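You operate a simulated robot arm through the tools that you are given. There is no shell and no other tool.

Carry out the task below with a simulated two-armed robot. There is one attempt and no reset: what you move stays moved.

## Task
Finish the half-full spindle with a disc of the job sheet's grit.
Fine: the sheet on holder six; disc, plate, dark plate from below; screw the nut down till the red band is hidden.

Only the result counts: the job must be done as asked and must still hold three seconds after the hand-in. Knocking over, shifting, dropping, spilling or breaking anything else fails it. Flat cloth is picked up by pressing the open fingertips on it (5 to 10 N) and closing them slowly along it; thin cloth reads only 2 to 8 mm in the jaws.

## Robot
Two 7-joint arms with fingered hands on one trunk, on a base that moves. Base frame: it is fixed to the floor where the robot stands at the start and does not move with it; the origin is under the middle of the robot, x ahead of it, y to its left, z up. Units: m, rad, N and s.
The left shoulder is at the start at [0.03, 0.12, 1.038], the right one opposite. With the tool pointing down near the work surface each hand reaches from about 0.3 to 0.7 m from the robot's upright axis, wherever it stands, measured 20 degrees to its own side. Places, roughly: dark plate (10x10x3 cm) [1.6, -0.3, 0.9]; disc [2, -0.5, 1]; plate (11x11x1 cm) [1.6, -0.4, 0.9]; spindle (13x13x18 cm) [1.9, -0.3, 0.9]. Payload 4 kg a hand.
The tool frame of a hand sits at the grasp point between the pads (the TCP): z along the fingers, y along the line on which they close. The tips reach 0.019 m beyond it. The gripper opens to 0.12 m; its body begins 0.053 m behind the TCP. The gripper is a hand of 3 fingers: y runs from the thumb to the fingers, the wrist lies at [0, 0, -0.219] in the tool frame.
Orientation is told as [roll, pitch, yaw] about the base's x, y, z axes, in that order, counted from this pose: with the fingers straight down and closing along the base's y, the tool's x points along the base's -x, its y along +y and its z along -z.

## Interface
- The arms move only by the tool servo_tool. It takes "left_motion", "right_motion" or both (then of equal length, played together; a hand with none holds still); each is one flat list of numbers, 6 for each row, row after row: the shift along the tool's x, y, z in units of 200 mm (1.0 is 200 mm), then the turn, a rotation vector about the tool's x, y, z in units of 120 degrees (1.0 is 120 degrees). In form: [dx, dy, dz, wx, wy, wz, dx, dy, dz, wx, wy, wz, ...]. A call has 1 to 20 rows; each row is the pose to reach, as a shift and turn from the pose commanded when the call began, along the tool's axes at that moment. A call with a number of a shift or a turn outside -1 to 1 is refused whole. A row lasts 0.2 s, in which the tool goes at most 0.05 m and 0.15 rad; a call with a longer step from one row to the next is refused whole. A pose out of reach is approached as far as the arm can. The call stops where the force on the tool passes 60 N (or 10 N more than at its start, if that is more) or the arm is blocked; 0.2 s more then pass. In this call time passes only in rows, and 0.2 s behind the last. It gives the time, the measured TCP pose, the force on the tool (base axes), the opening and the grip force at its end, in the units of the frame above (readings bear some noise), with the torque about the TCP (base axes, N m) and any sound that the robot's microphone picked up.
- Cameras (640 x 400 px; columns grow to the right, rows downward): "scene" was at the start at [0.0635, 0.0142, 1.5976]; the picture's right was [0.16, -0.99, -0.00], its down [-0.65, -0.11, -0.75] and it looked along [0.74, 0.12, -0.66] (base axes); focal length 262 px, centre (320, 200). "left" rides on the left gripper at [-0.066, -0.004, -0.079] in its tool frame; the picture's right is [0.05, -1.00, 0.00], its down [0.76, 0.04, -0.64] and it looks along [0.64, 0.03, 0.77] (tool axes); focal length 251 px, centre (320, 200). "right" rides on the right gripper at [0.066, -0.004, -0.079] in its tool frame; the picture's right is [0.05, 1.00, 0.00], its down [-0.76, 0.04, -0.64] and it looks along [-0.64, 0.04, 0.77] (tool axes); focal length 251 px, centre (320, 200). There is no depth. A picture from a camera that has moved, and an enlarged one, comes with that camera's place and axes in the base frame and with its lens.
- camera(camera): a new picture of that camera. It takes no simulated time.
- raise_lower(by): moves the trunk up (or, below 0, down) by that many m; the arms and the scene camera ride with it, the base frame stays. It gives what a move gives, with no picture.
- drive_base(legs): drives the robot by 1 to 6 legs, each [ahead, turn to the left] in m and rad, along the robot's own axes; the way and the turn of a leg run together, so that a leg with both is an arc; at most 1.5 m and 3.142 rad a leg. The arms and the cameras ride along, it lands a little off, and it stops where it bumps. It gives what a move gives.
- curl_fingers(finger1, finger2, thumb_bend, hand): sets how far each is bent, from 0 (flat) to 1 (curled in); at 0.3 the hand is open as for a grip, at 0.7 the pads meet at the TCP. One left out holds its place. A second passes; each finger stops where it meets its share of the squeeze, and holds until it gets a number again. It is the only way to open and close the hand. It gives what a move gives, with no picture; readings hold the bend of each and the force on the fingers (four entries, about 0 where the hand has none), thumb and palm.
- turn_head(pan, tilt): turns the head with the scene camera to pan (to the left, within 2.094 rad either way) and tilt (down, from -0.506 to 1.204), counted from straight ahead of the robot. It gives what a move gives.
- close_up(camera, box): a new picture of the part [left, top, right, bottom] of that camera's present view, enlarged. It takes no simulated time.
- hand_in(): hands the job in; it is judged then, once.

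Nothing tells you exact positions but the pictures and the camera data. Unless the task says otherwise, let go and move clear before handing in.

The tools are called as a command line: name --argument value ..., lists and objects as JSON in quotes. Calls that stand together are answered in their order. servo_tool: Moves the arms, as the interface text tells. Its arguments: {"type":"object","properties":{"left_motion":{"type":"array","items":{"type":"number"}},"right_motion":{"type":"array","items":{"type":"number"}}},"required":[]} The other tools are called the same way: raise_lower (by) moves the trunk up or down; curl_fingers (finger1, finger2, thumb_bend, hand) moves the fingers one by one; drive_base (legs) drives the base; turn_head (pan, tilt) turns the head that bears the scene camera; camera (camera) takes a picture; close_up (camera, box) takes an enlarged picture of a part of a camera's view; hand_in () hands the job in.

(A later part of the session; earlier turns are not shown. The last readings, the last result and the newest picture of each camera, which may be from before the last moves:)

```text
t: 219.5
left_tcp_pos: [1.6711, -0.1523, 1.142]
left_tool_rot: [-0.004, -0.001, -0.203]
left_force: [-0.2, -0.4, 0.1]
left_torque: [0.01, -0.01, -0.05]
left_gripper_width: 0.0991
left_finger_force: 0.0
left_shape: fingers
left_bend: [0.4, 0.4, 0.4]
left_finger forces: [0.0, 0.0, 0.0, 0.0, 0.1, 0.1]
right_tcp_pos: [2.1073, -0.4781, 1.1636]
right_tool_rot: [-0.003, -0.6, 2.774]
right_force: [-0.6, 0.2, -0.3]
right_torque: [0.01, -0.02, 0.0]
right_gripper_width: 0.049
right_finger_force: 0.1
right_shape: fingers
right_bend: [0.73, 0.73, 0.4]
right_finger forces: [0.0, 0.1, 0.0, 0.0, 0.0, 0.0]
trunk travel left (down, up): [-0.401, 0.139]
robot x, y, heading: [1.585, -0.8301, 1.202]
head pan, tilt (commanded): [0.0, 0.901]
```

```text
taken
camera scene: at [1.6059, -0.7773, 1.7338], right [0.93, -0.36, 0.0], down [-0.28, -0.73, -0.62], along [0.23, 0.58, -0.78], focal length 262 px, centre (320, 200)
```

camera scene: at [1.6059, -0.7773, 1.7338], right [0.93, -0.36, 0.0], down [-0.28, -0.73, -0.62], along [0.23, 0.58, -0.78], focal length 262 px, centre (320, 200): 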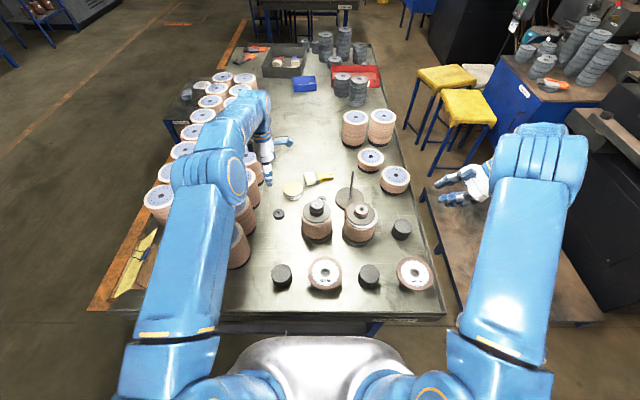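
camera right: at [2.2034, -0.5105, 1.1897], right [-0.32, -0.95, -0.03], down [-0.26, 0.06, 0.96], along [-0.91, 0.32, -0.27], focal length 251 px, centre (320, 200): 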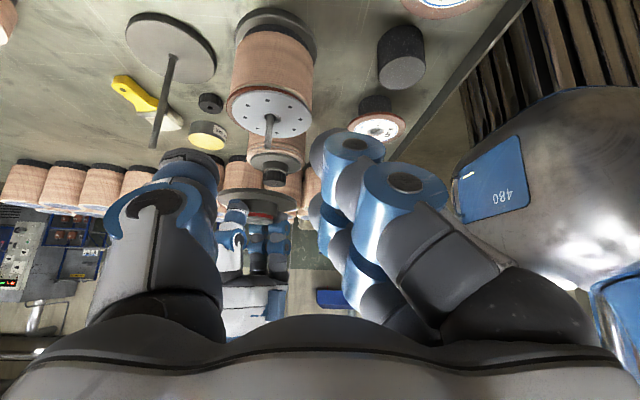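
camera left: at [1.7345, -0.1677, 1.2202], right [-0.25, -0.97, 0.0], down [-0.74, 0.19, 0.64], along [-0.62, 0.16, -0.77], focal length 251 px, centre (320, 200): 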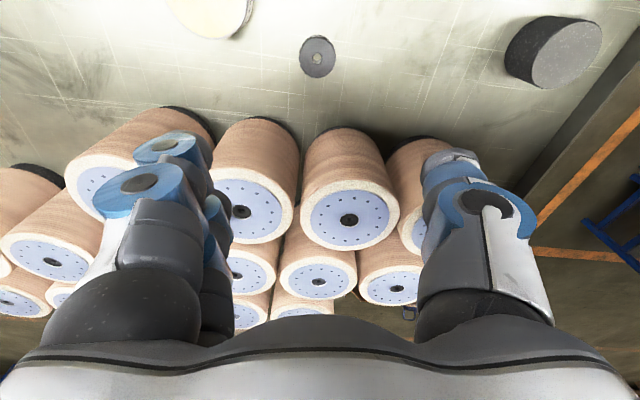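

curl_fingers --hand "left" --finger1 0.48 --finger2 0.48 --thumb_bend 0.48

servo_tool --left_motion '[-0.005, 0.005, 0.12, 0, 0, 0, -0.01, 0.01, 0.25, 0, 0, 0, -0.01, 0.015, 0.38, 0, 0, 0, -0.01, 0.018, 0.51, 0, 0, 0, -0.01, 0.018, 0.64, 0, 0, 0, -0.01, 0.018, 0.77, 0, 0, 0, -0.01, 0.018, 0.85, 0, 0, 0]'

camera --camera "left"

close_up --camera "scene" --box '[230, 150, 340, 250]'

```text
t: 220.5
left_tcp_pos: [1.6704, -0.1528, 1.1421]
left_tool_rot: [0.001, -0.001, -0.199]
left_force: [0.0, -0.6, 0.0]
left_torque: [0.03, 0.0, 0.0]
left_gripper_width: 0.0752
left_finger_force: 0.0
left_shape: fingers
left_bend: [0.48, 0.48, 0.48]
left_finger forces: [0.0, 0.0, 0.1, 0.0, 0.0, 0.0]
right_tcp_pos: [2.1076, -0.4786, 1.1623]
right_tool_rot: [-0.003, -0.6, 2.772]
right_force: [0.2, 0.3, 0.0]
right_torque: [0.05, 0.01, -0.02]
right_gripper_width: 0.0491
right_finger_force: 0.1
right_shape: fingers
right_bend: [0.73, 0.73, 0.4]
right_finger forces: [0.0, 0.0, 0.0, 0.1, 0.1, 0.0]
trunk travel left (down, up): [-0.401, 0.139]
robot x, y, heading: [1.5829, -0.8318, 1.198]
head pan, tilt (commanded): [0.0, 0.901]
```

```text
t: 222.1
left_tcp_pos: [1.6676, -0.1571, 0.9758]
left_tool_rot: [-0.001, -0.001, -0.197]
left_force: [0.5, 0.4, -0.3]
left_torque: [0.02, -0.01, 0.01]
left_gripper_width: 0.0751
left_finger_force: 0.1
left_shape: fingers
left_bend: [0.48, 0.48, 0.48]
left_finger forces: [0.1, 0.0, 0.0, 0.1, 0.0, 0.0]
left hand out of reach, approached as far as the arm can: row 6, 7
right_tcp_pos: [2.1076, -0.4781, 1.1627]
right_tool_rot: [-0.001, -0.601, 2.774]
right_force: [-0.2, 0.6, 0.6]
right_torque: [0.0, 0.03, -0.01]
right_gripper_width: 0.0492
right_finger_force: 0.0
right_shape: fingers
right_bend: [0.73, 0.73, 0.4]
right_finger forces: [0.0, 0.1, 0.1, 0.0, 0.0, 0.0]
trunk travel left (down, up): [-0.401, 0.139]
robot x, y, heading: [1.5874, -0.8311, 1.202]
head pan, tilt (commanded): [0.0, 0.901]
```

```text
taken
camera left: at [1.7326, -0.1735, 1.0542], right [-0.25, -0.97, 0.0], down [-0.74, 0.19, 0.64], along [-0.62, 0.16, -0.77], focal length 251 px, centre (320, 200)
```

left: 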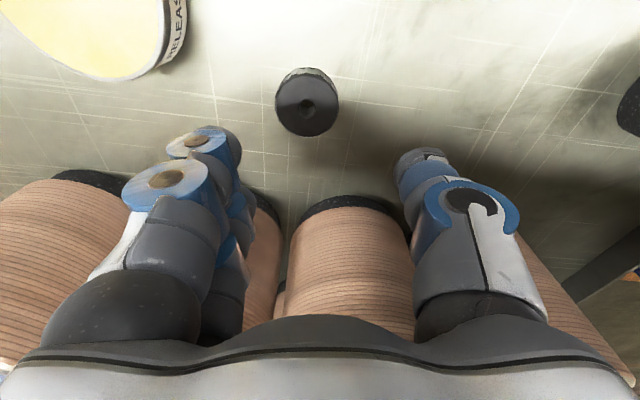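

```text
4.00 times, centred on (285, 200) of scene
camera zoom: at [1.6063, -0.7776, 1.7338], right [0.93, -0.36, 0.0], down [-0.28, -0.73, -0.62], along [0.22, 0.58, -0.78], focal length 1048 px, centre (460, 200)
```

zoom: 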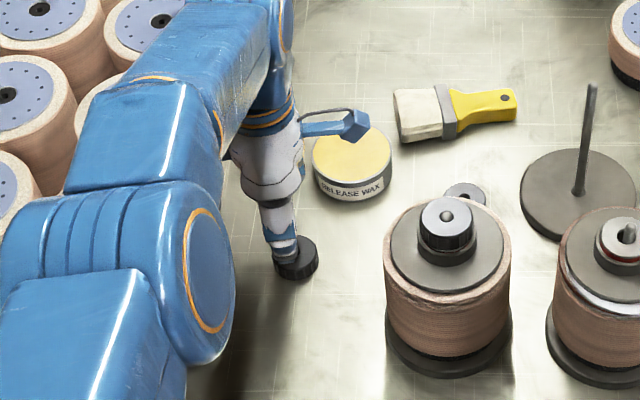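

The nut is just beyond the left arm's reach at that height. I'll lift the hand and bring the base 3 cm closer (there is about 6 cm of clearance).

servo_tool --left_motion '[0, 0, -0.12, 0, 0, 0, 0, 0, -0.25, 0, 0, 0, 0, 0, -0.38, 0, 0, 0, 0, 0, -0.5, 0, 0, 0]'

drive_base --legs '[[0.03, 0]]'

turn_head --pan 0.0 --tilt 0.9

camera --camera "left"

```text
t: 223.1
left_tcp_pos: [1.6685, -0.1602, 1.075]
left_tool_rot: [-0.002, 0.0, -0.199]
left_force: [-0.4, 0.6, -0.8]
left_torque: [0.01, -0.01, 0.0]
left_gripper_width: 0.0751
left_finger_force: 0.1
left_shape: fingers
left_bend: [0.48, 0.48, 0.48]
left_finger forces: [0.1, 0.1, 0.0, 0.1, 0.0, 0.0]
right_tcp_pos: [2.1078, -0.4785, 1.1627]
right_tool_rot: [-0.004, -0.601, 2.772]
right_force: [0.1, -0.3, 0.7]
right_torque: [0.0, 0.04, -0.02]
right_gripper_width: 0.0492
right_finger_force: 0.1
right_shape: fingers
right_bend: [0.73, 0.73, 0.4]
right_finger forces: [0.0, 0.0, 0.1, 0.0, 0.1, 0.0]
trunk travel left (down, up): [-0.401, 0.139]
robot x, y, heading: [1.588, -0.8302, 1.2]
head pan, tilt (commanded): [0.0, 0.901]
```

```text
t: 223.9
left_tcp_pos: [1.6784, -0.1312, 1.0749]
left_tool_rot: [0.001, -0.001, -0.199]
left_force: [-0.2, -0.2, 0.6]
left_torque: [-0.03, 0.01, 0.02]
left_gripper_width: 0.0749
left_finger_force: 0.0
left_shape: fingers
left_bend: [0.48, 0.48, 0.48]
left_finger forces: [0.0, 0.0, 0.1, 0.0, 0.1, 0.0]
right_tcp_pos: [2.1177, -0.4517, 1.1631]
right_tool_rot: [-0.005, -0.599, 2.774]
right_force: [-0.8, -0.1, -0.5]
right_torque: [0.02, 0.0, 0.0]
right_gripper_width: 0.0492
right_finger_force: 0.0
right_shape: fingers
right_bend: [0.73, 0.73, 0.4]
right_finger forces: [0.0, 0.1, 0.0, 0.0, 0.0, 0.1]
trunk travel left (down, up): [-0.401, 0.139]
robot x, y, heading: [1.5981, -0.8034, 1.205]
head pan, tilt (commanded): [0.0, 0.901]
```

```text
t: 224.5
left_tcp_pos: [1.6805, -0.1292, 1.0734]
left_tool_rot: [-0.002, -0.001, -0.199]
left_force: [0.2, -0.3, 0.0]
left_torque: [0.0, 0.03, -0.03]
left_gripper_width: 0.0751
left_finger_force: 0.2
left_shape: fingers
left_bend: [0.48, 0.48, 0.48]
left_finger forces: [0.0, 0.1, 0.1, 0.1, 0.0, 0.0]
right_tcp_pos: [2.1187, -0.4508, 1.1618]
right_tool_rot: [-0.003, -0.6, 2.772]
right_force: [0.8, 0.1, 0.3]
right_torque: [0.01, -0.02, 0.04]
right_gripper_width: 0.0491
right_finger_force: 0.1
right_shape: fingers
right_bend: [0.73, 0.73, 0.4]
right_finger forces: [0.1, 0.1, 0.0, 0.1, 0.1, 0.0]
trunk travel left (down, up): [-0.401, 0.139]
robot x, y, heading: [1.5973, -0.798, 1.203]
head pan, tilt (commanded): [0.0, 0.901]
```

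```text
taken
camera left: at [1.7445, -0.145, 1.1525], right [-0.25, -0.97, 0.0], down [-0.74, 0.19, 0.64], along [-0.62, 0.16, -0.77], focal length 251 px, centre (320, 200)
```

left: 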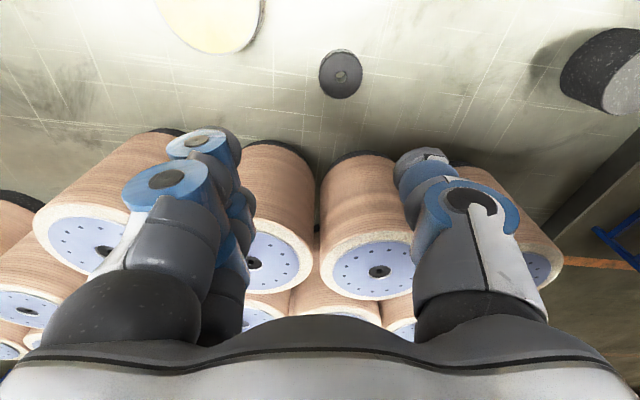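

servo_tool --left_motion '[0, -0.04, 0.1, 0, 0, 0, 0.001, -0.08, 0.2, 0, 0, 0, 0.0015, -0.1065, 0.32, 0, 0, 0, 0.0015, -0.1065, 0.44, 0, 0, 0, 0.0015, -0.1065, 0.56, 0, 0, 0, 0.0015, -0.1065, 0.66, 0, 0, 0]'

camera --camera "left"

```text
t: 225.9
left_tcp_pos: [1.6757, -0.1505, 0.9415]
left_tool_rot: [0.001, 0.0, -0.199]
left_force: [-0.2, 0.3, -0.8]
left_torque: [-0.01, 0.01, -0.01]
left_gripper_width: 0.0749
left_finger_force: 0.1
left_shape: fingers
left_bend: [0.48, 0.48, 0.48]
left_finger forces: [0.0, 0.0, 0.1, 0.0, 0.0, 0.0]
right_tcp_pos: [2.1183, -0.4509, 1.1622]
right_tool_rot: [-0.003, -0.601, 2.775]
right_force: [0.1, 0.3, 0.8]
right_torque: [0.03, -0.01, -0.01]
right_gripper_width: 0.0492
right_finger_force: 0.1
right_shape: fingers
right_bend: [0.73, 0.73, 0.4]
right_finger forces: [0.0, 0.0, 0.1, 0.1, 0.1, 0.0]
trunk travel left (down, up): [-0.401, 0.139]
robot x, y, heading: [1.595, -0.7997, 1.201]
head pan, tilt (commanded): [0.0, 0.901]
```

```text
taken
camera left: at [1.7398, -0.1661, 1.0199], right [-0.25, -0.97, 0.0], down [-0.74, 0.19, 0.64], along [-0.62, 0.16, -0.77], focal length 251 px, centre (320, 200)
```

left: 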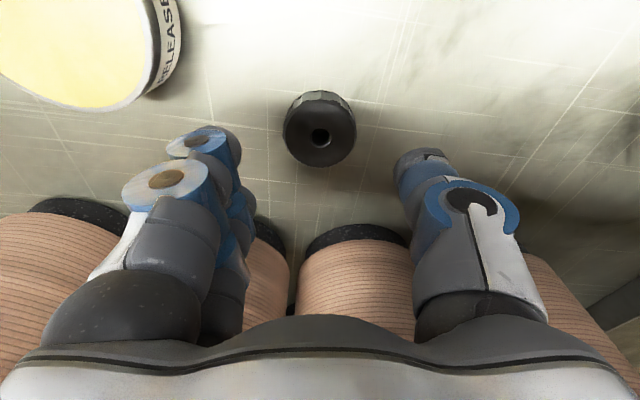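

Centred on the nut. Descending to grip it.

servo_tool --left_motion '[0, 0, 0.07, 0, 0, 0, 0, 0, 0.14, 0, 0, 0, 0, 0, 0.2, 0, 0, 0, 0, 0, 0.25, 0, 0, 0]'

camera --camera "left"

close_up --camera "scene" --box '[240, 160, 330, 250]'

```text
t: 226.9
left_tcp_pos: [1.6748, -0.1526, 0.8943]
left_tool_rot: [0.0, 0.002, -0.2]
left_force: [0.1, -0.3, -0.4]
left_torque: [-0.01, -0.05, 0.01]
left_gripper_width: 0.0749
left_finger_force: 0.1
left_shape: fingers
left_bend: [0.48, 0.48, 0.48]
left_finger forces: [0.0, 0.0, 0.0, 0.0, 0.0, 0.1]
right_tcp_pos: [2.1177, -0.4513, 1.1622]
right_tool_rot: [-0.005, -0.599, 2.773]
right_force: [-0.1, 0.5, 0.6]
right_torque: [0.02, -0.01, 0.04]
right_gripper_width: 0.0492
right_finger_force: 0.1
right_shape: fingers
right_bend: [0.73, 0.73, 0.4]
right_finger forces: [0.1, 0.1, 0.0, 0.0, 0.1, 0.0]
trunk travel left (down, up): [-0.401, 0.139]
robot x, y, heading: [1.599, -0.8025, 1.201]
head pan, tilt (commanded): [0.0, 0.901]
```

```text
taken
camera left: at [1.7388, -0.1694, 0.9728], right [-0.25, -0.97, 0.0], down [-0.74, 0.19, 0.64], along [-0.62, 0.16, -0.77], focal length 251 px, centre (320, 200)
```

left: 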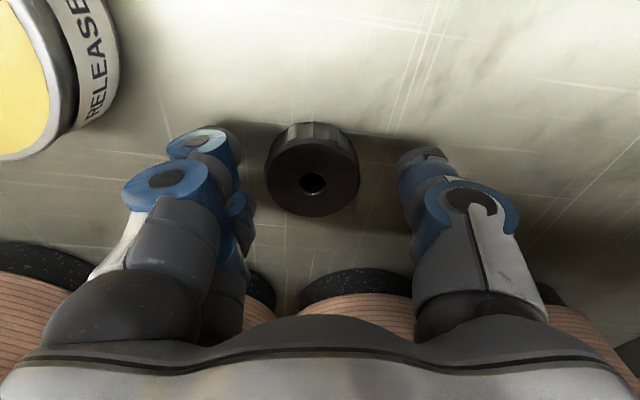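

```text
4.44 times, centred on (285, 205) of scene
camera zoom: at [1.6174, -0.7494, 1.7338], right [0.93, -0.36, 0.0], down [-0.28, -0.73, -0.62], along [0.22, 0.58, -0.78], focal length 1164 px, centre (476, 178)
```

zoom: 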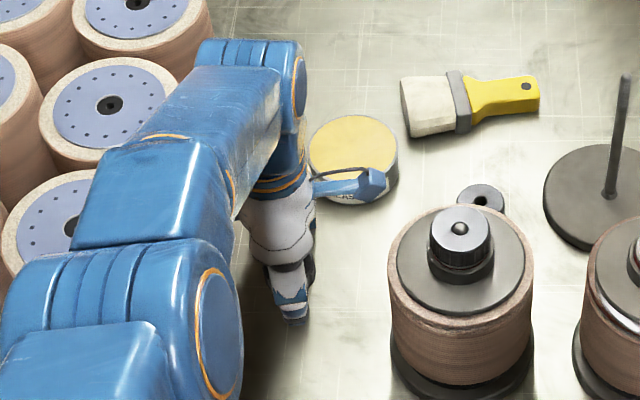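

servo_tool --left_motion '[-0.005, 0.006, 0.01, 0, 0, 0, -0.01, 0.01, 0.022, 0, 0, 0]'

curl_fingers --hand "left" --finger1 0.56 --finger2 0.56 --thumb_bend 0.56

camera --camera "left"

```text
t: 227.5
left_tcp_pos: [1.6745, -0.1539, 0.8928]
left_tool_rot: [0.0, 0.002, -0.2]
left_force: [-0.2, 0.6, -0.3]
left_torque: [0.01, 0.03, -0.04]
left_gripper_width: 0.0751
left_finger_force: 0.1
left_shape: fingers
left_bend: [0.48, 0.48, 0.48]
left_finger forces: [0.1, 0.1, 0.0, 0.1, 0.0, 0.0]
left hand out of reach, approached as far as the arm can: row 1, 2
right_tcp_pos: [2.1185, -0.4506, 1.1629]
right_tool_rot: [-0.003, -0.601, 2.773]
right_force: [0.6, 0.4, -0.2]
right_torque: [-0.02, 0.0, 0.0]
right_gripper_width: 0.0491
right_finger_force: 0.0
right_shape: fingers
right_bend: [0.73, 0.73, 0.4]
right_finger forces: [0.0, 0.1, 0.1, 0.0, 0.1, 0.0]
trunk travel left (down, up): [-0.401, 0.139]
robot x, y, heading: [1.6, -0.7995, 1.202]
head pan, tilt (commanded): [0.0, 0.901]
```

```text
t: 228.5
left_tcp_pos: [1.6752, -0.1532, 0.893]
left_tool_rot: [-0.001, 0.001, -0.2]
left_force: [0.0, 0.6, -0.4]
left_torque: [0.03, 0.01, 0.01]
left_gripper_width: 0.0509
left_finger_force: 0.2
left_shape: fingers
left_bend: [0.56, 0.56, 0.56]
left_finger forces: [0.1, 0.4, 0.0, 0.1, 0.3, 0.0]
right_tcp_pos: [2.1187, -0.4515, 1.1623]
right_tool_rot: [-0.002, -0.6, 2.773]
right_force: [0.1, -0.3, -0.4]
right_torque: [-0.02, 0.01, 0.0]
right_gripper_width: 0.049
right_finger_force: 0.1
right_shape: fingers
right_bend: [0.73, 0.73, 0.4]
right_finger forces: [0.1, 0.0, 0.0, 0.0, 0.0, 0.0]
trunk travel left (down, up): [-0.401, 0.139]
robot x, y, heading: [1.5921, -0.8029, 1.201]
head pan, tilt (commanded): [0.0, 0.901]
```

```text
taken
camera left: at [1.7394, -0.1696, 0.9712], right [-0.25, -0.97, 0.0], down [-0.74, 0.19, 0.64], along [-0.62, 0.16, -0.77], focal length 251 px, centre (320, 200)
```

left: 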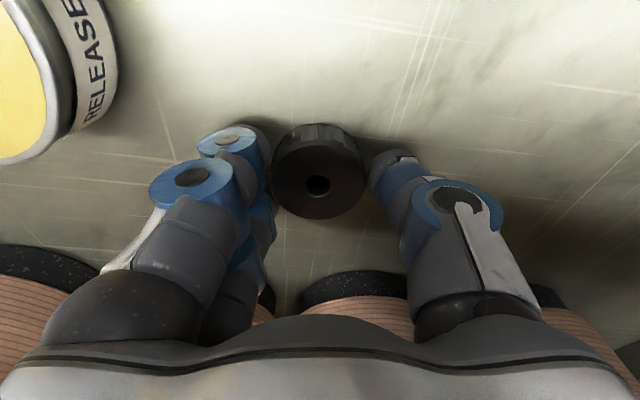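

curl_fingers --hand "left" --finger1 0.66 --finger2 0.66 --thumb_bend 0.66

servo_tool --left_motion '[0, 0, -0.03, 0, 0, 0, 0, 0, -0.08, 0, 0, 0, 0, 0, -0.15, 0, 0, 0]'

camera --camera "left"

```text
t: 229.5
left_tcp_pos: [1.6747, -0.1533, 0.8929]
left_tool_rot: [0.001, 0.001, -0.199]
left_force: [0.8, 0.3, 1.3]
left_torque: [-0.02, 0.03, -0.01]
left_gripper_width: 0.044
left_finger_force: 13.9
left_shape: fingers
left_bend: [0.61, 0.59, 0.57]
left_finger forces: [5.7, 8.0, 0.1, 0.0, 15.4, 0.1]
right_tcp_pos: [2.1178, -0.452, 1.1626]
right_tool_rot: [-0.004, -0.6, 2.772]
right_force: [0.3, 0.6, -0.6]
right_torque: [0.01, 0.0, 0.0]
right_gripper_width: 0.0493
right_finger_force: 0.0
right_shape: fingers
right_bend: [0.73, 0.73, 0.4]
right_finger forces: [0.1, 0.0, 0.1, 0.1, 0.1, 0.1]
trunk travel left (down, up): [-0.401, 0.139]
robot x, y, heading: [1.5935, -0.8022, 1.199]
head pan, tilt (commanded): [0.0, 0.901]
```

```text
t: 230.3
left_tcp_pos: [1.6757, -0.1523, 0.922]
left_tool_rot: [0.0, -0.001, -0.198]
left_force: [-0.2, -0.1, -0.8]
left_torque: [0.0, 0.02, 0.02]
left_gripper_width: 0.0439
left_finger_force: 14.1
left_shape: fingers
left_bend: [0.61, 0.59, 0.57]
left_finger forces: [5.7, 7.9, 0.0, 0.0, 15.5, 0.1]
right_tcp_pos: [2.1191, -0.4512, 1.1625]
right_tool_rot: [-0.004, -0.6, 2.773]
right_force: [0.1, 0.4, 0.0]
right_torque: [-0.02, 0.02, 0.02]
right_gripper_width: 0.0491
right_finger_force: 0.0
right_shape: fingers
right_bend: [0.73, 0.73, 0.4]
right_finger forces: [0.0, 0.1, 0.0, 0.0, 0.0, 0.0]
trunk travel left (down, up): [-0.401, 0.139]
robot x, y, heading: [1.5987, -0.7998, 1.2]
head pan, tilt (commanded): [0.0, 0.901]
```

```text
taken
camera left: at [1.7395, -0.1688, 1.0009], right [-0.25, -0.97, 0.0], down [-0.74, 0.19, 0.64], along [-0.62, 0.16, -0.77], focal length 251 px, centre (320, 200)
```

left: 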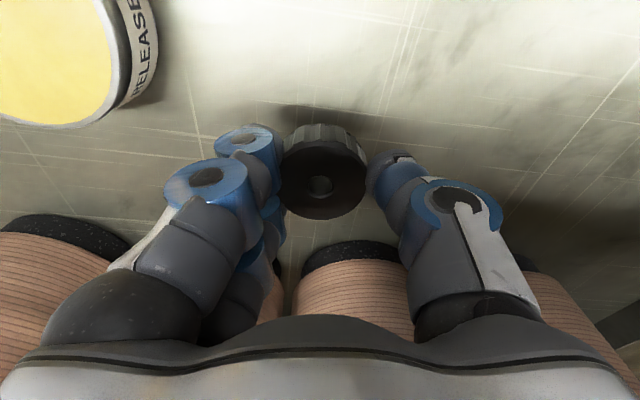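

The nut is lifted firmly. Raising it clear.

servo_tool --left_motion '[0, 0, -0.13, 0, 0, 0, 0, 0, -0.27, 0, 0, 0, 0, 0, -0.41, 0, 0, 0, 0, 0, -0.55, 0, 0, 0, 0, 0, -0.69, 0, 0, 0, 0, 0, -0.83, 0, 0, 0, 0, 0, -0.95, 0, 0, 0, 0, 0, -1.0, 0, 0, 0]'

camera --camera "scene"

```text
t: 232.1
left_tcp_pos: [1.6758, -0.1532, 1.1217]
left_tool_rot: [0.001, -0.001, -0.199]
left_force: [0.4, -0.3, -0.5]
left_torque: [0.0, 0.0, 0.0]
left_gripper_width: 0.0436
left_finger_force: 14.2
left_shape: fingers
left_bend: [0.61, 0.59, 0.57]
left_finger forces: [5.8, 7.9, 0.0, 0.1, 15.3, 0.1]
right_tcp_pos: [2.1191, -0.4507, 1.1627]
right_tool_rot: [-0.004, -0.599, 2.774]
right_force: [0.9, 0.8, 0.6]
right_torque: [0.0, 0.0, 0.01]
right_gripper_width: 0.0492
right_finger_force: 0.1
right_shape: fingers
right_bend: [0.73, 0.73, 0.4]
right_finger forces: [0.0, 0.0, 0.0, 0.0, 0.1, 0.0]
trunk travel left (down, up): [-0.401, 0.139]
robot x, y, heading: [1.5973, -0.8026, 1.201]
head pan, tilt (commanded): [0.0, 0.901]
```

```text
taken
camera scene: at [1.6174, -0.7494, 1.7338], right [0.93, -0.36, 0.0], down [-0.28, -0.73, -0.62], along [0.22, 0.58, -0.78], focal length 262 px, centre (320, 200)
```

scene: 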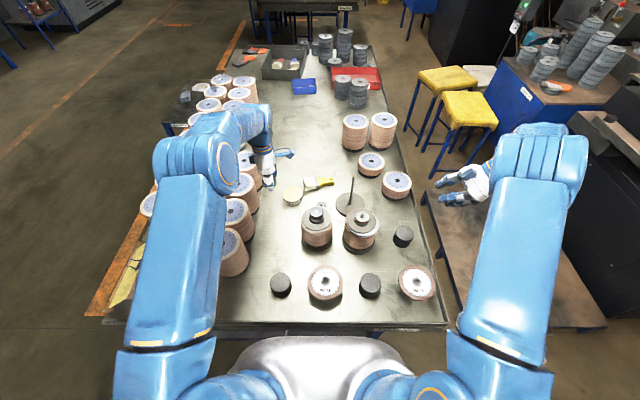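

Carrying the nut over to the spindle while winding the wrist back for a long clockwise turn.

servo_tool --left_motion '[-0.065, -0.0285, 0, 0, 0, -0.0608, -0.13, -0.057, 0, 0, 0, -0.1215, -0.195, -0.0855, 0, 0, 0, -0.1823, -0.26, -0.114, 0, 0, 0, -0.2431, -0.326, -0.143, 0, 0, 0, -0.3039, -0.391, -0.171, 0, 0, 0, -0.3646, -0.456, -0.2, 0, 0, 0, -0.4254, -0.521, -0.228, 0, 0, 0, -0.4862, -0.586, -0.257, 0, 0, 0, -0.547, -0.651, -0.2855, 0, 0, 0, -0.6077, -0.7165, -0.314, 0, 0, 0, -0.6685]'

servo_tool --left_motion '[0.0175, -0.069, 0, 0, 0, -0.0608, 0.035, -0.139, 0, 0, 0, -0.1215, 0.053, -0.208, 0, 0, 0, -0.1823, 0.071, -0.277, 0, 0, 0, -0.2431, 0.088, -0.347, 0, 0, 0, -0.3039, 0.106, -0.416, 0, 0, 0, -0.3646, 0.124, -0.485, 0, 0, 0, -0.4254, 0.1415, -0.5545, 0, 0, 0, -0.4862, 0.159, -0.624, 0, 0, 0, -0.547, 0.177, -0.693, 0, 0, 0, -0.6077, 0.1945, -0.7625, 0, 0, 0, -0.6685]'

camera --camera "left"

camera --camera "right"

camera --camera "scene"

```text
t: 234.5
left_tcp_pos: [1.8041, -0.2429, 1.1223]
left_tool_rot: [0.003, 0.001, 1.202]
left_force: [-0.5, -0.1, -0.5]
left_torque: [-0.01, 0.0, -0.01]
left_gripper_width: 0.0435
left_finger_force: 14.9
left_shape: fingers
left_bend: [0.61, 0.59, 0.57]
left_finger forces: [5.8, 8.0, 0.0, 0.0, 15.3, 0.0]
right_tcp_pos: [2.1177, -0.4501, 1.162]
right_tool_rot: [-0.003, -0.6, 2.774]
right_force: [0.1, 0.1, 0.2]
right_torque: [0.01, -0.01, 0.02]
right_gripper_width: 0.0491
right_finger_force: 0.1
right_shape: fingers
right_bend: [0.73, 0.73, 0.4]
right_finger forces: [0.0, 0.0, 0.1, 0.0, 0.0, 0.1]
trunk travel left (down, up): [-0.401, 0.139]
robot x, y, heading: [1.5979, -0.8041, 1.2]
head pan, tilt (commanded): [0.0, 0.901]
```

```text
t: 236.9
left_tcp_pos: [1.9257, -0.3305, 1.1206]
left_tool_rot: [0.0, 0.001, 2.537]
left_force: [-0.4, -0.5, -0.4]
left_torque: [-0.01, 0.02, 0.01]
left_gripper_width: 0.0436
left_finger_force: 14.2
left_shape: fingers
left_bend: [0.61, 0.59, 0.57]
left_finger forces: [5.8, 7.9, 0.0, 0.0, 15.3, 0.0]
left hand out of reach, approached as far as the arm can: row 11
right_tcp_pos: [2.1183, -0.4518, 1.1623]
right_tool_rot: [-0.003, -0.599, 2.774]
right_force: [-0.5, 0.0, -0.6]
right_torque: [0.01, 0.01, -0.01]
right_gripper_width: 0.049
right_finger_force: 0.1
right_shape: fingers
right_bend: [0.73, 0.73, 0.4]
right_finger forces: [0.0, 0.0, 0.1, 0.0, 0.1, 0.0]
trunk travel left (down, up): [-0.401, 0.139]
robot x, y, heading: [1.5949, -0.8048, 1.201]
head pan, tilt (commanded): [0.0, 0.901]
```

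```text
taken
camera left: at [1.873, -0.2894, 1.1997], right [0.61, 0.79, 0.0], down [0.61, -0.47, 0.64], along [0.51, -0.4, -0.77], focal length 251 px, centre (320, 200)
```

left: 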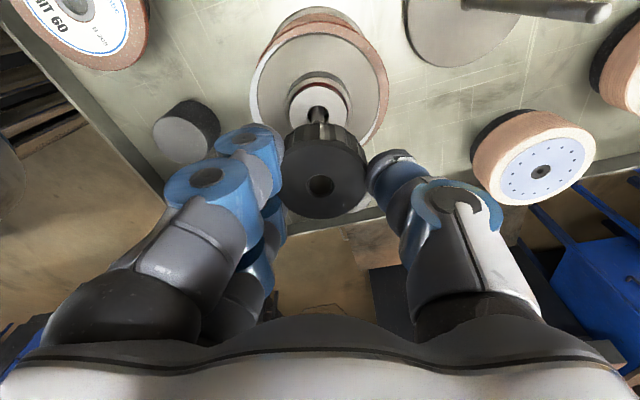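

```text
taken
camera right: at [2.2133, -0.4829, 1.1906], right [-0.32, -0.95, -0.03], down [-0.27, 0.06, 0.96], along [-0.91, 0.32, -0.27], focal length 251 px, centre (320, 200)
```

right: 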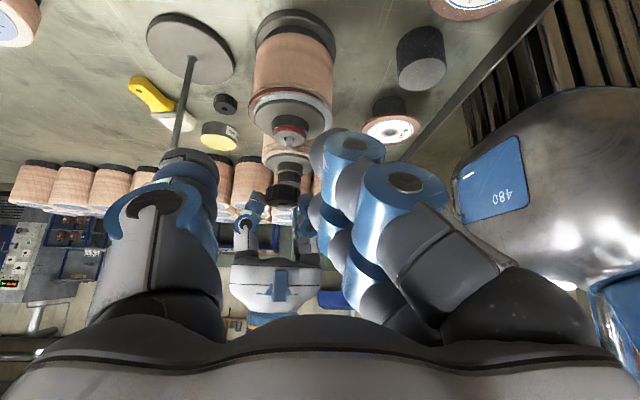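

```text
taken
camera scene: at [1.617, -0.749, 1.7338], right [0.93, -0.36, 0.0], down [-0.28, -0.73, -0.62], along [0.23, 0.58, -0.78], focal length 262 px, centre (320, 200)
```

scene: 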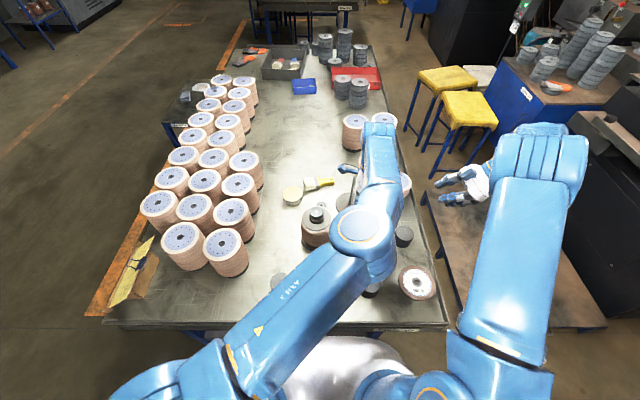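

close_up --camera "left" --box '[250, 50, 390, 230]'

close_up --camera "right" --box '[220, 80, 340, 240]'

```text
2.22 times, centred on (320, 140) of left
camera zoom: at [1.873, -0.2894, 1.1997], right [0.61, 0.79, 0.0], down [0.61, -0.47, 0.64], along [0.51, -0.4, -0.77], focal length 559 px, centre (320, 333)
```

zoom: 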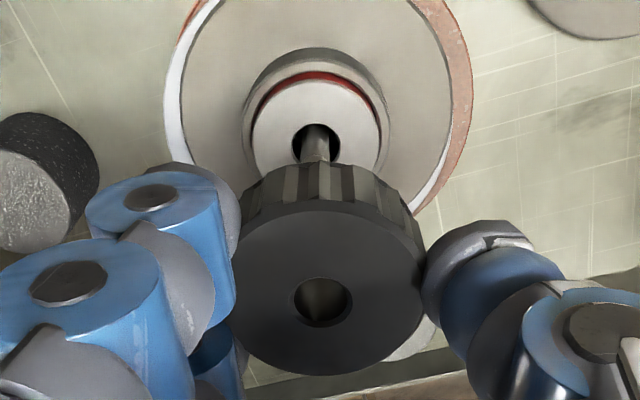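

```text
2.50 times, centred on (280, 160) of right
camera zoom: at [2.2133, -0.4829, 1.1906], right [-0.32, -0.95, -0.03], down [-0.27, 0.06, 0.96], along [-0.91, 0.32, -0.27], focal length 629 px, centre (420, 300)
```

zoom: 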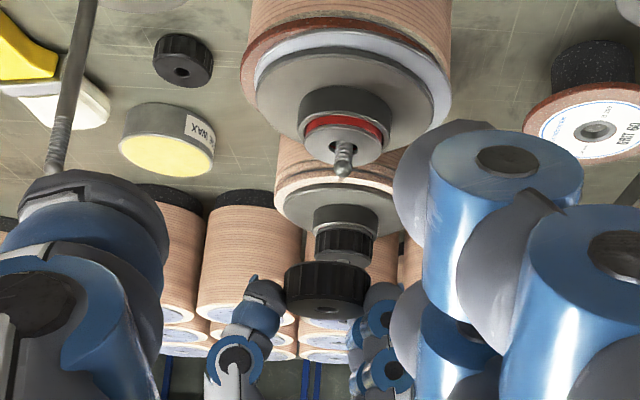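

close_up --camera "scene" --box '[330, 170, 420, 250]'

```text
5.00 times, centred on (375, 210) of scene
camera zoom: at [1.617, -0.749, 1.7338], right [0.93, -0.36, 0.0], down [-0.28, -0.73, -0.62], along [0.23, 0.58, -0.78], focal length 1310 px, centre (45, 150)
```

zoom: 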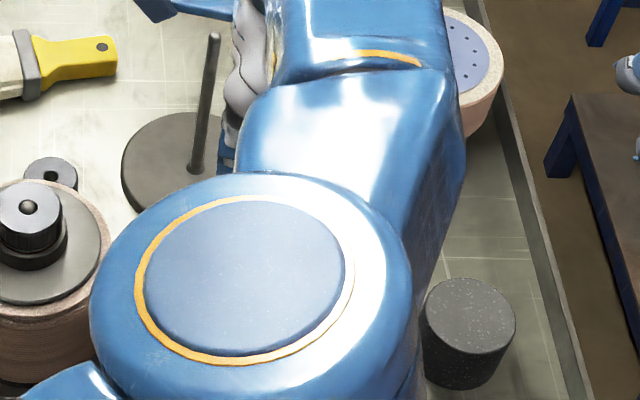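

The forearm blocks the head camera, so I'll turn the left hand (with the nut) to view the rod from another angle with its own camera.

servo_tool --left_motion '[0, 0, 0, 0, 0, 0.066, 0, 0, 0, 0, 0, 0.131, 0, 0, 0, 0, 0, 0.197, 0, 0, 0, 0, 0, 0.263, 0, 0, 0, 0, 0, 0.328, 0, 0, 0, 0, 0, 0.394, 0, 0, 0, 0, 0, 0.459, 0, 0, 0, 0, 0, 0.525, 0, 0, 0, 0, 0, 0.59]'

close_up --camera "left" --box '[250, 50, 390, 230]'

close_up --camera "right" --box '[220, 80, 340, 240]'

```text
t: 238.9
left_tcp_pos: [1.9236, -0.331, 1.1221]
left_tool_rot: [0.0, 0.001, 1.298]
left_force: [0.2, -1.0, -0.3]
left_torque: [-0.01, 0.01, -0.01]
left_gripper_width: 0.0433
left_finger_force: 14.1
left_shape: fingers
left_bend: [0.61, 0.59, 0.57]
left_finger forces: [5.7, 7.9, 0.0, 0.0, 15.0, 0.0]
right_tcp_pos: [2.1178, -0.451, 1.1632]
right_tool_rot: [-0.004, -0.601, 2.774]
right_force: [-0.3, -0.7, -0.4]
right_torque: [-0.01, 0.02, -0.01]
right_gripper_width: 0.0493
right_finger_force: 0.1
right_shape: fingers
right_bend: [0.73, 0.73, 0.4]
right_finger forces: [0.0, 0.1, 0.0, 0.1, 0.0, 0.0]
trunk travel left (down, up): [-0.401, 0.139]
robot x, y, heading: [1.5982, -0.8043, 1.201]
head pan, tilt (commanded): [0.0, 0.901]
```

```text
2.22 times, centred on (320, 140) of left
camera zoom: at [1.9462, -0.2667, 1.2009], right [0.95, -0.32, 0.0], down [-0.24, -0.73, 0.64], along [-0.21, -0.61, -0.77], focal length 559 px, centre (320, 333)
```

zoom: 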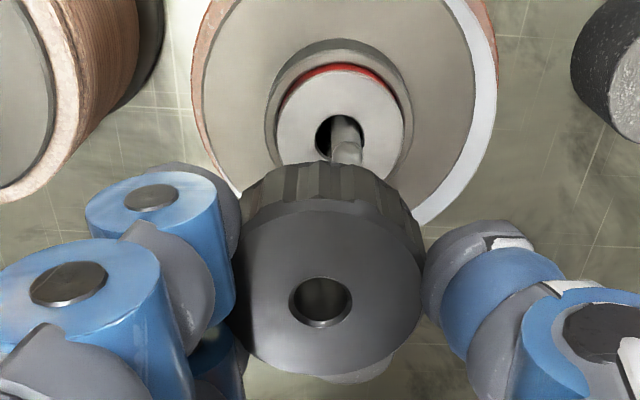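

```text
2.50 times, centred on (280, 160) of right
camera zoom: at [2.2135, -0.4832, 1.1906], right [-0.32, -0.95, -0.03], down [-0.27, 0.06, 0.96], along [-0.91, 0.32, -0.27], focal length 629 px, centre (420, 300)
```

zoom: 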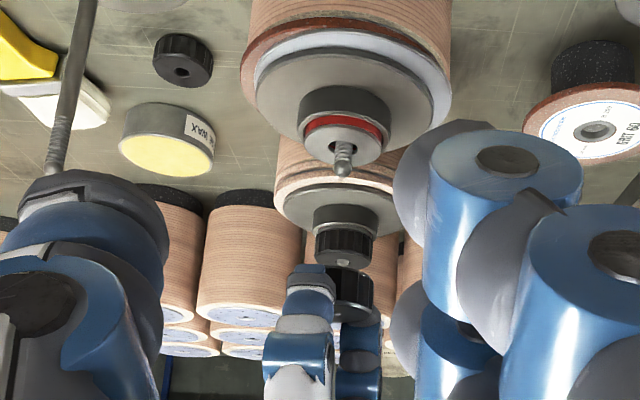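

Combining the views, the nut needs to move about 6 mm in +x and 7 mm in −y. I'll do that and lower to just above the rod tip.

servo_tool --left_motion '[0.012, -0.02, 0.03, 0, 0, 0, 0.024, -0.0395, 0.08, 0, 0, 0, 0.024, -0.0395, 0.13, 0, 0, 0, 0.024, -0.0395, 0.17, 0, 0, 0]'

close_up --camera "left" --box '[250, 50, 390, 230]'

close_up --camera "right" --box '[220, 80, 340, 240]'

```text
t: 239.9
left_tcp_pos: [1.9322, -0.3373, 1.0862]
left_tool_rot: [0.0, 0.001, 1.3]
left_force: [0.4, 0.3, -1.3]
left_torque: [0.03, 0.02, 0.02]
left_gripper_width: 0.0433
left_finger_force: 14.0
left_shape: fingers
left_bend: [0.61, 0.59, 0.57]
left_finger forces: [5.7, 7.8, 0.0, 0.0, 15.0, 0.0]
right_tcp_pos: [2.1192, -0.4497, 1.1622]
right_tool_rot: [-0.004, -0.601, 2.774]
right_force: [-0.1, 0.5, 0.1]
right_torque: [0.02, 0.03, 0.0]
right_gripper_width: 0.0492
right_finger_force: 0.0
right_shape: fingers
right_bend: [0.73, 0.73, 0.4]
right_finger forces: [0.0, 0.0, 0.0, 0.0, 0.0, 0.0]
trunk travel left (down, up): [-0.401, 0.139]
robot x, y, heading: [1.5949, -0.8062, 1.2]
head pan, tilt (commanded): [0.0, 0.901]
```

```text
2.22 times, centred on (320, 140) of left
camera zoom: at [1.9525, -0.2734, 1.1662], right [0.95, -0.32, 0.0], down [-0.24, -0.73, 0.64], along [-0.2, -0.61, -0.77], focal length 559 px, centre (320, 333)
```

zoom: 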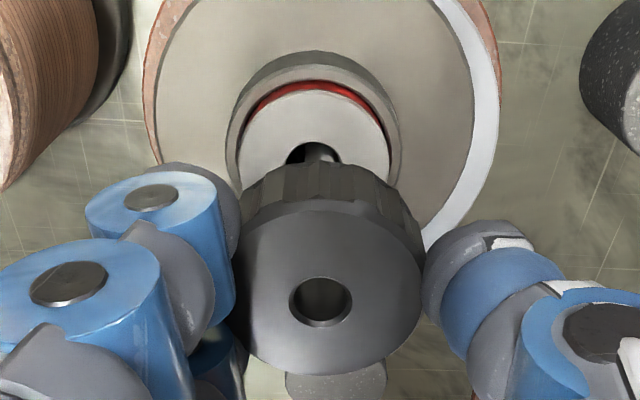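

```text
2.50 times, centred on (280, 160) of right
camera zoom: at [2.2137, -0.4833, 1.1905], right [-0.32, -0.95, -0.03], down [-0.27, 0.06, 0.96], along [-0.91, 0.32, -0.27], focal length 629 px, centre (420, 300)
```

zoom: 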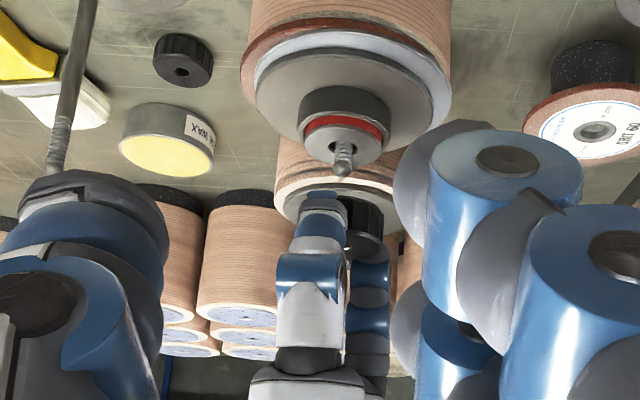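

Nut and rod are aligned within about a millimetre. I'll wind the wrist back counter-clockwise in place to have a full clockwise stroke.

servo_tool --left_motion '[0, -0.001, 0, 0, 0, -0.066, 0, -0.002, 0, 0, 0, -0.131, 0, -0.004, 0, 0, 0, -0.197, 0, -0.005, 0, 0, 0, -0.2625, 0, -0.006, 0, 0, 0, -0.328, 0, -0.007, 0, 0, 0, -0.394, 0, -0.008, 0, 0, 0, -0.459, 0, -0.0095, 0, 0, 0, -0.525]'

close_up --camera "left" --box '[250, 50, 390, 230]'

close_up --camera "right" --box '[220, 80, 340, 240]'

```text
t: 241.7
left_tcp_pos: [1.9338, -0.3392, 1.0892]
left_tool_rot: [-0.001, -0.002, 2.402]
left_force: [-0.5, 1.0, -1.0]
left_torque: [0.02, -0.01, 0.01]
left_gripper_width: 0.0435
left_finger_force: 14.3
left_shape: fingers
left_bend: [0.61, 0.6, 0.57]
left_finger forces: [5.6, 7.7, 0.0, 0.0, 14.6, 0.1]
right_tcp_pos: [2.1193, -0.4513, 1.1621]
right_tool_rot: [-0.003, -0.601, 2.773]
right_force: [-0.3, 0.1, -0.4]
right_torque: [-0.02, 0.03, -0.04]
right_gripper_width: 0.0491
right_finger_force: 0.2
right_shape: fingers
right_bend: [0.73, 0.73, 0.4]
right_finger forces: [0.0, 0.1, 0.1, 0.0, 0.0, 0.0]
trunk travel left (down, up): [-0.401, 0.139]
robot x, y, heading: [1.5969, -0.8005, 1.204]
head pan, tilt (commanded): [0.0, 0.901]
```

```text
2.22 times, centred on (320, 140) of left
camera zoom: at [1.8875, -0.2909, 1.1671], right [0.71, 0.7, 0.0], down [0.54, -0.55, 0.64], along [0.45, -0.46, -0.77], focal length 559 px, centre (320, 333)
```

zoom: 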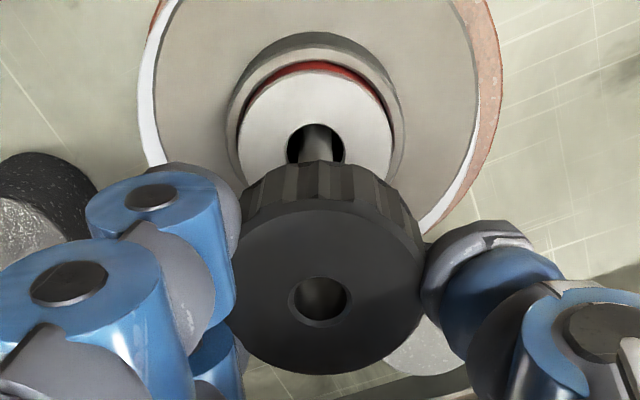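

```text
2.50 times, centred on (280, 160) of right
camera zoom: at [2.2144, -0.4841, 1.1904], right [-0.32, -0.95, -0.03], down [-0.26, 0.06, 0.96], along [-0.91, 0.32, -0.27], focal length 629 px, centre (420, 300)
```

zoom: 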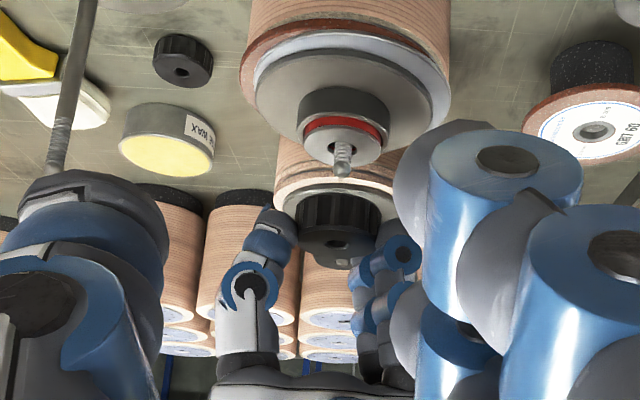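

Still aligned within about a millimetre. Lowering the nut onto the rod tip in small steps, watching force.

servo_tool --left_motion '[0, 0, 0.03, 0, 0, 0, 0, 0, 0.06, 0, 0, 0, 0, 0, 0.09, 0, 0, 0, 0, 0, 0.115, 0, 0, 0]'

servo_tool --left_motion '[0, 0, 0.01, 0, 0, 0, 0, 0, 0.02, 0, 0, 0]'

close_up --camera "left" --box '[250, 50, 390, 230]'

close_up --camera "right" --box '[220, 80, 340, 240]'

```text
t: 242.7
left_tcp_pos: [1.9331, -0.3383, 1.0656]
left_tool_rot: [-0.002, 0.001, 2.4]
left_force: [-0.2, 1.6, 4.1]
left_torque: [0.04, 0.02, 0.02]
left_gripper_width: 0.0433
left_finger_force: 15.0
left_shape: fingers
left_bend: [0.61, 0.6, 0.57]
left_finger forces: [6.0, 7.9, 0.0, 0.0, 16.0, 0.0]
right_tcp_pos: [2.1189, -0.4508, 1.1631]
right_tool_rot: [-0.004, -0.6, 2.775]
right_force: [-0.5, -0.3, -0.7]
right_torque: [0.01, -0.04, 0.01]
right_gripper_width: 0.0493
right_finger_force: 0.1
right_shape: fingers
right_bend: [0.73, 0.73, 0.4]
right_finger forces: [0.0, 0.0, 0.0, 0.0, 0.0, 0.1]
trunk travel left (down, up): [-0.401, 0.139]
robot x, y, heading: [1.5983, -0.7984, 1.204]
head pan, tilt (commanded): [0.0, 0.901]
```

```text
t: 243.3
left_tcp_pos: [1.9336, -0.3384, 1.063]
left_tool_rot: [-0.005, 0.001, 2.399]
left_force: [3.7, 0.3, 19.1]
left_torque: [0.05, 0.0, 0.0]
left_gripper_width: 0.043
left_finger_force: 17.3
left_shape: fingers
left_bend: [0.62, 0.6, 0.58]
left_finger forces: [7.3, 8.8, 0.1, 0.0, 18.6, 0.0]
right_tcp_pos: [2.1183, -0.4516, 1.1639]
right_tool_rot: [-0.005, -0.599, 2.773]
right_force: [0.9, 0.8, -0.5]
right_torque: [-0.02, 0.01, -0.02]
right_gripper_width: 0.0494
right_finger_force: 0.2
right_shape: fingers
right_bend: [0.73, 0.73, 0.4]
right_finger forces: [0.0, 0.1, 0.0, 0.1, 0.0, 0.0]
trunk travel left (down, up): [-0.401, 0.139]
robot x, y, heading: [1.5965, -0.8028, 1.201]
head pan, tilt (commanded): [0.0, 0.901]
```

```text
2.22 times, centred on (320, 140) of left
camera zoom: at [1.8871, -0.291, 1.1419], right [0.71, 0.7, 0.01], down [0.53, -0.55, 0.64], along [0.45, -0.46, -0.77], focal length 559 px, centre (320, 333)
```

zoom: 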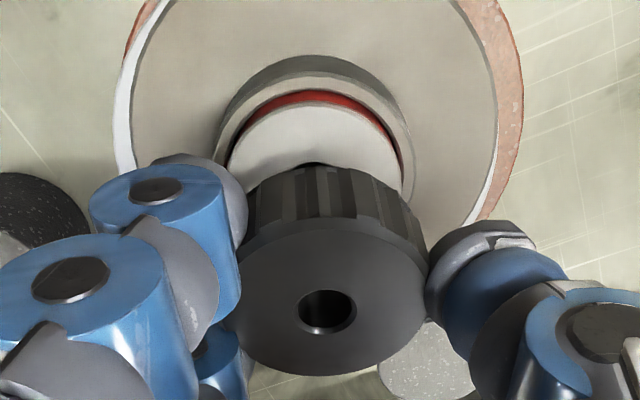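

```text
2.50 times, centred on (280, 160) of right
camera zoom: at [2.2131, -0.4846, 1.1915], right [-0.32, -0.95, -0.03], down [-0.27, 0.05, 0.96], along [-0.91, 0.32, -0.27], focal length 629 px, centre (420, 300)
```

zoom: 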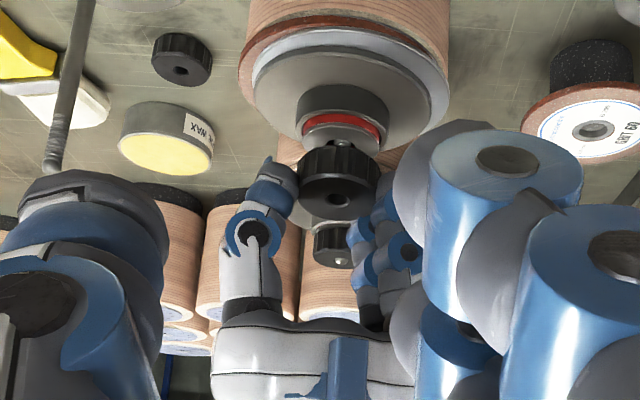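

The nut touches the rod tip. I'll ease off, nudge 1 mm, and try a clockwise turn with light pressure to start the thread.

servo_tool --left_motion '[0.0035, -0.0035, -0.0075, 0, 0, 0, 0.003, -0.004, -0.007, 0, 0, 0.07, 0.002, -0.0045, -0.006, 0, 0, 0.14, 0.001, -0.005, -0.005, 0, 0, 0.21, 0, -0.0055, -0.004, 0, 0, 0.28, -0.001, -0.006, -0.003, 0, 0, 0.35, -0.002, -0.0065, -0.002, 0, 0, 0.42, -0.003, -0.007, -0.001, 0, 0, 0.5]'

close_up --camera "right" --box '[220, 80, 340, 240]'

close_up --camera "left" --box '[250, 50, 390, 230]'

```text
refused: row 8 steps farther than a row can; nothing moved
```

```text
2.50 times, centred on (280, 160) of right
camera zoom: at [2.2131, -0.4846, 1.1915], right [-0.32, -0.95, -0.03], down [-0.27, 0.05, 0.96], along [-0.91, 0.32, -0.27], focal length 629 px, centre (420, 300)
```

zoom: 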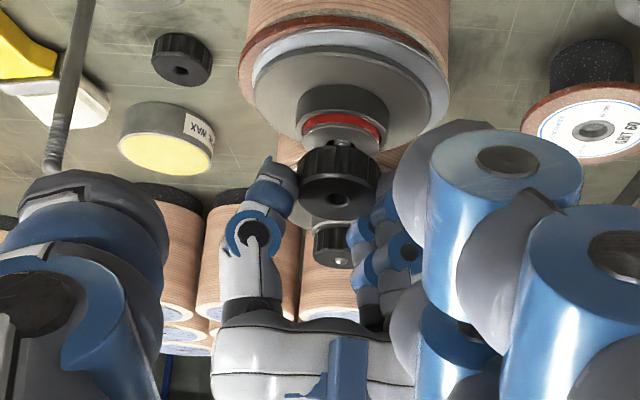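

```text
2.22 times, centred on (320, 140) of left
camera zoom: at [1.8871, -0.291, 1.1419], right [0.71, 0.7, 0.01], down [0.53, -0.55, 0.64], along [0.45, -0.46, -0.77], focal length 559 px, centre (320, 333)
```

zoom: 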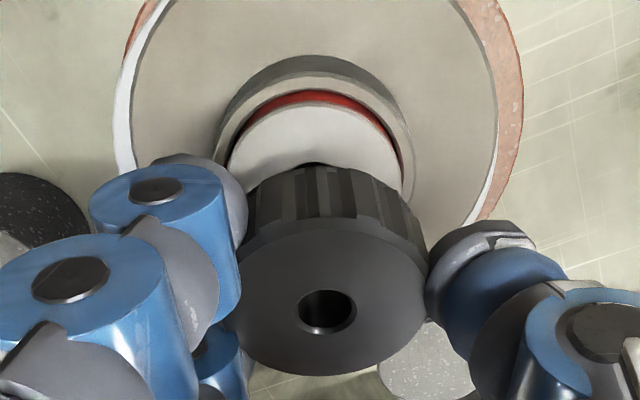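

servo_tool --left_motion '[0.0035, -0.0035, -0.0075, 0, 0, 0, 0.003, -0.004, -0.007, 0, 0, 0.07, 0.002, -0.0045, -0.006, 0, 0, 0.14, 0.001, -0.005, -0.005, 0, 0, 0.21, 0, -0.0055, -0.004, 0, 0, 0.28, -0.001, -0.006, -0.003, 0, 0, 0.35, -0.002, -0.0065, -0.002, 0, 0, 0.42, -0.003, -0.007, -0.001, 0, 0, 0.49]'

close_up --camera "right" --box '[220, 80, 340, 240]'

close_up --camera "left" --box '[250, 50, 390, 230]'

```text
t: 245.1
left_tcp_pos: [1.9349, -0.3366, 1.0606]
left_tool_rot: [0.0, 0.0, 1.371]
left_force: [-0.5, -0.1, -0.4]
left_torque: [-0.07, 0.0, -0.01]
left_gripper_width: 0.0431
left_finger_force: 14.0
left_shape: fingers
left_bend: [0.62, 0.6, 0.58]
left_finger forces: [5.3, 9.1, 0.1, 0.0, 14.4, 0.0]
right_tcp_pos: [2.1193, -0.4517, 1.1625]
right_tool_rot: [-0.002, -0.6, 2.775]
right_force: [0.4, 0.3, -0.2]
right_torque: [-0.01, -0.02, 0.03]
right_gripper_width: 0.0491
right_finger_force: 0.1
right_shape: fingers
right_bend: [0.73, 0.73, 0.4]
right_finger forces: [0.0, 0.0, 0.0, 0.0, 0.1, 0.1]
trunk travel left (down, up): [-0.401, 0.139]
robot x, y, heading: [1.6, -0.802, 1.204]
head pan, tilt (commanded): [0.0, 0.901]
```

```text
2.50 times, centred on (280, 160) of right
camera zoom: at [2.2133, -0.4832, 1.1907], right [-0.32, -0.95, -0.03], down [-0.27, 0.06, 0.96], along [-0.91, 0.32, -0.27], focal length 629 px, centre (420, 300)
```

zoom: 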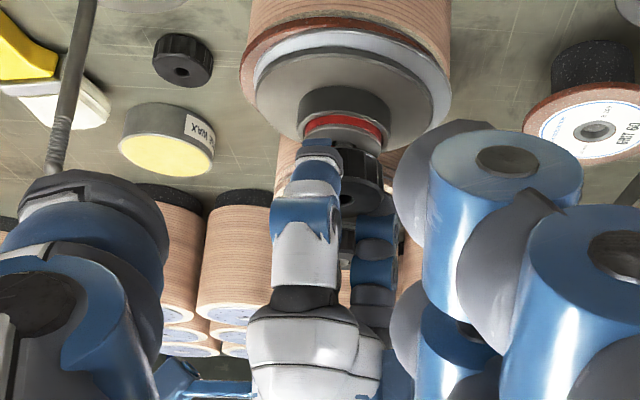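

```text
2.22 times, centred on (320, 140) of left
camera zoom: at [1.9503, -0.2715, 1.1398], right [0.97, -0.25, 0.0], down [-0.19, -0.74, 0.64], along [-0.16, -0.62, -0.77], focal length 559 px, centre (320, 333)
```

zoom: 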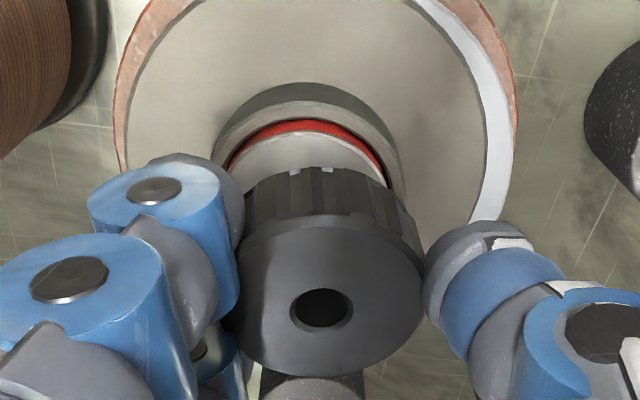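

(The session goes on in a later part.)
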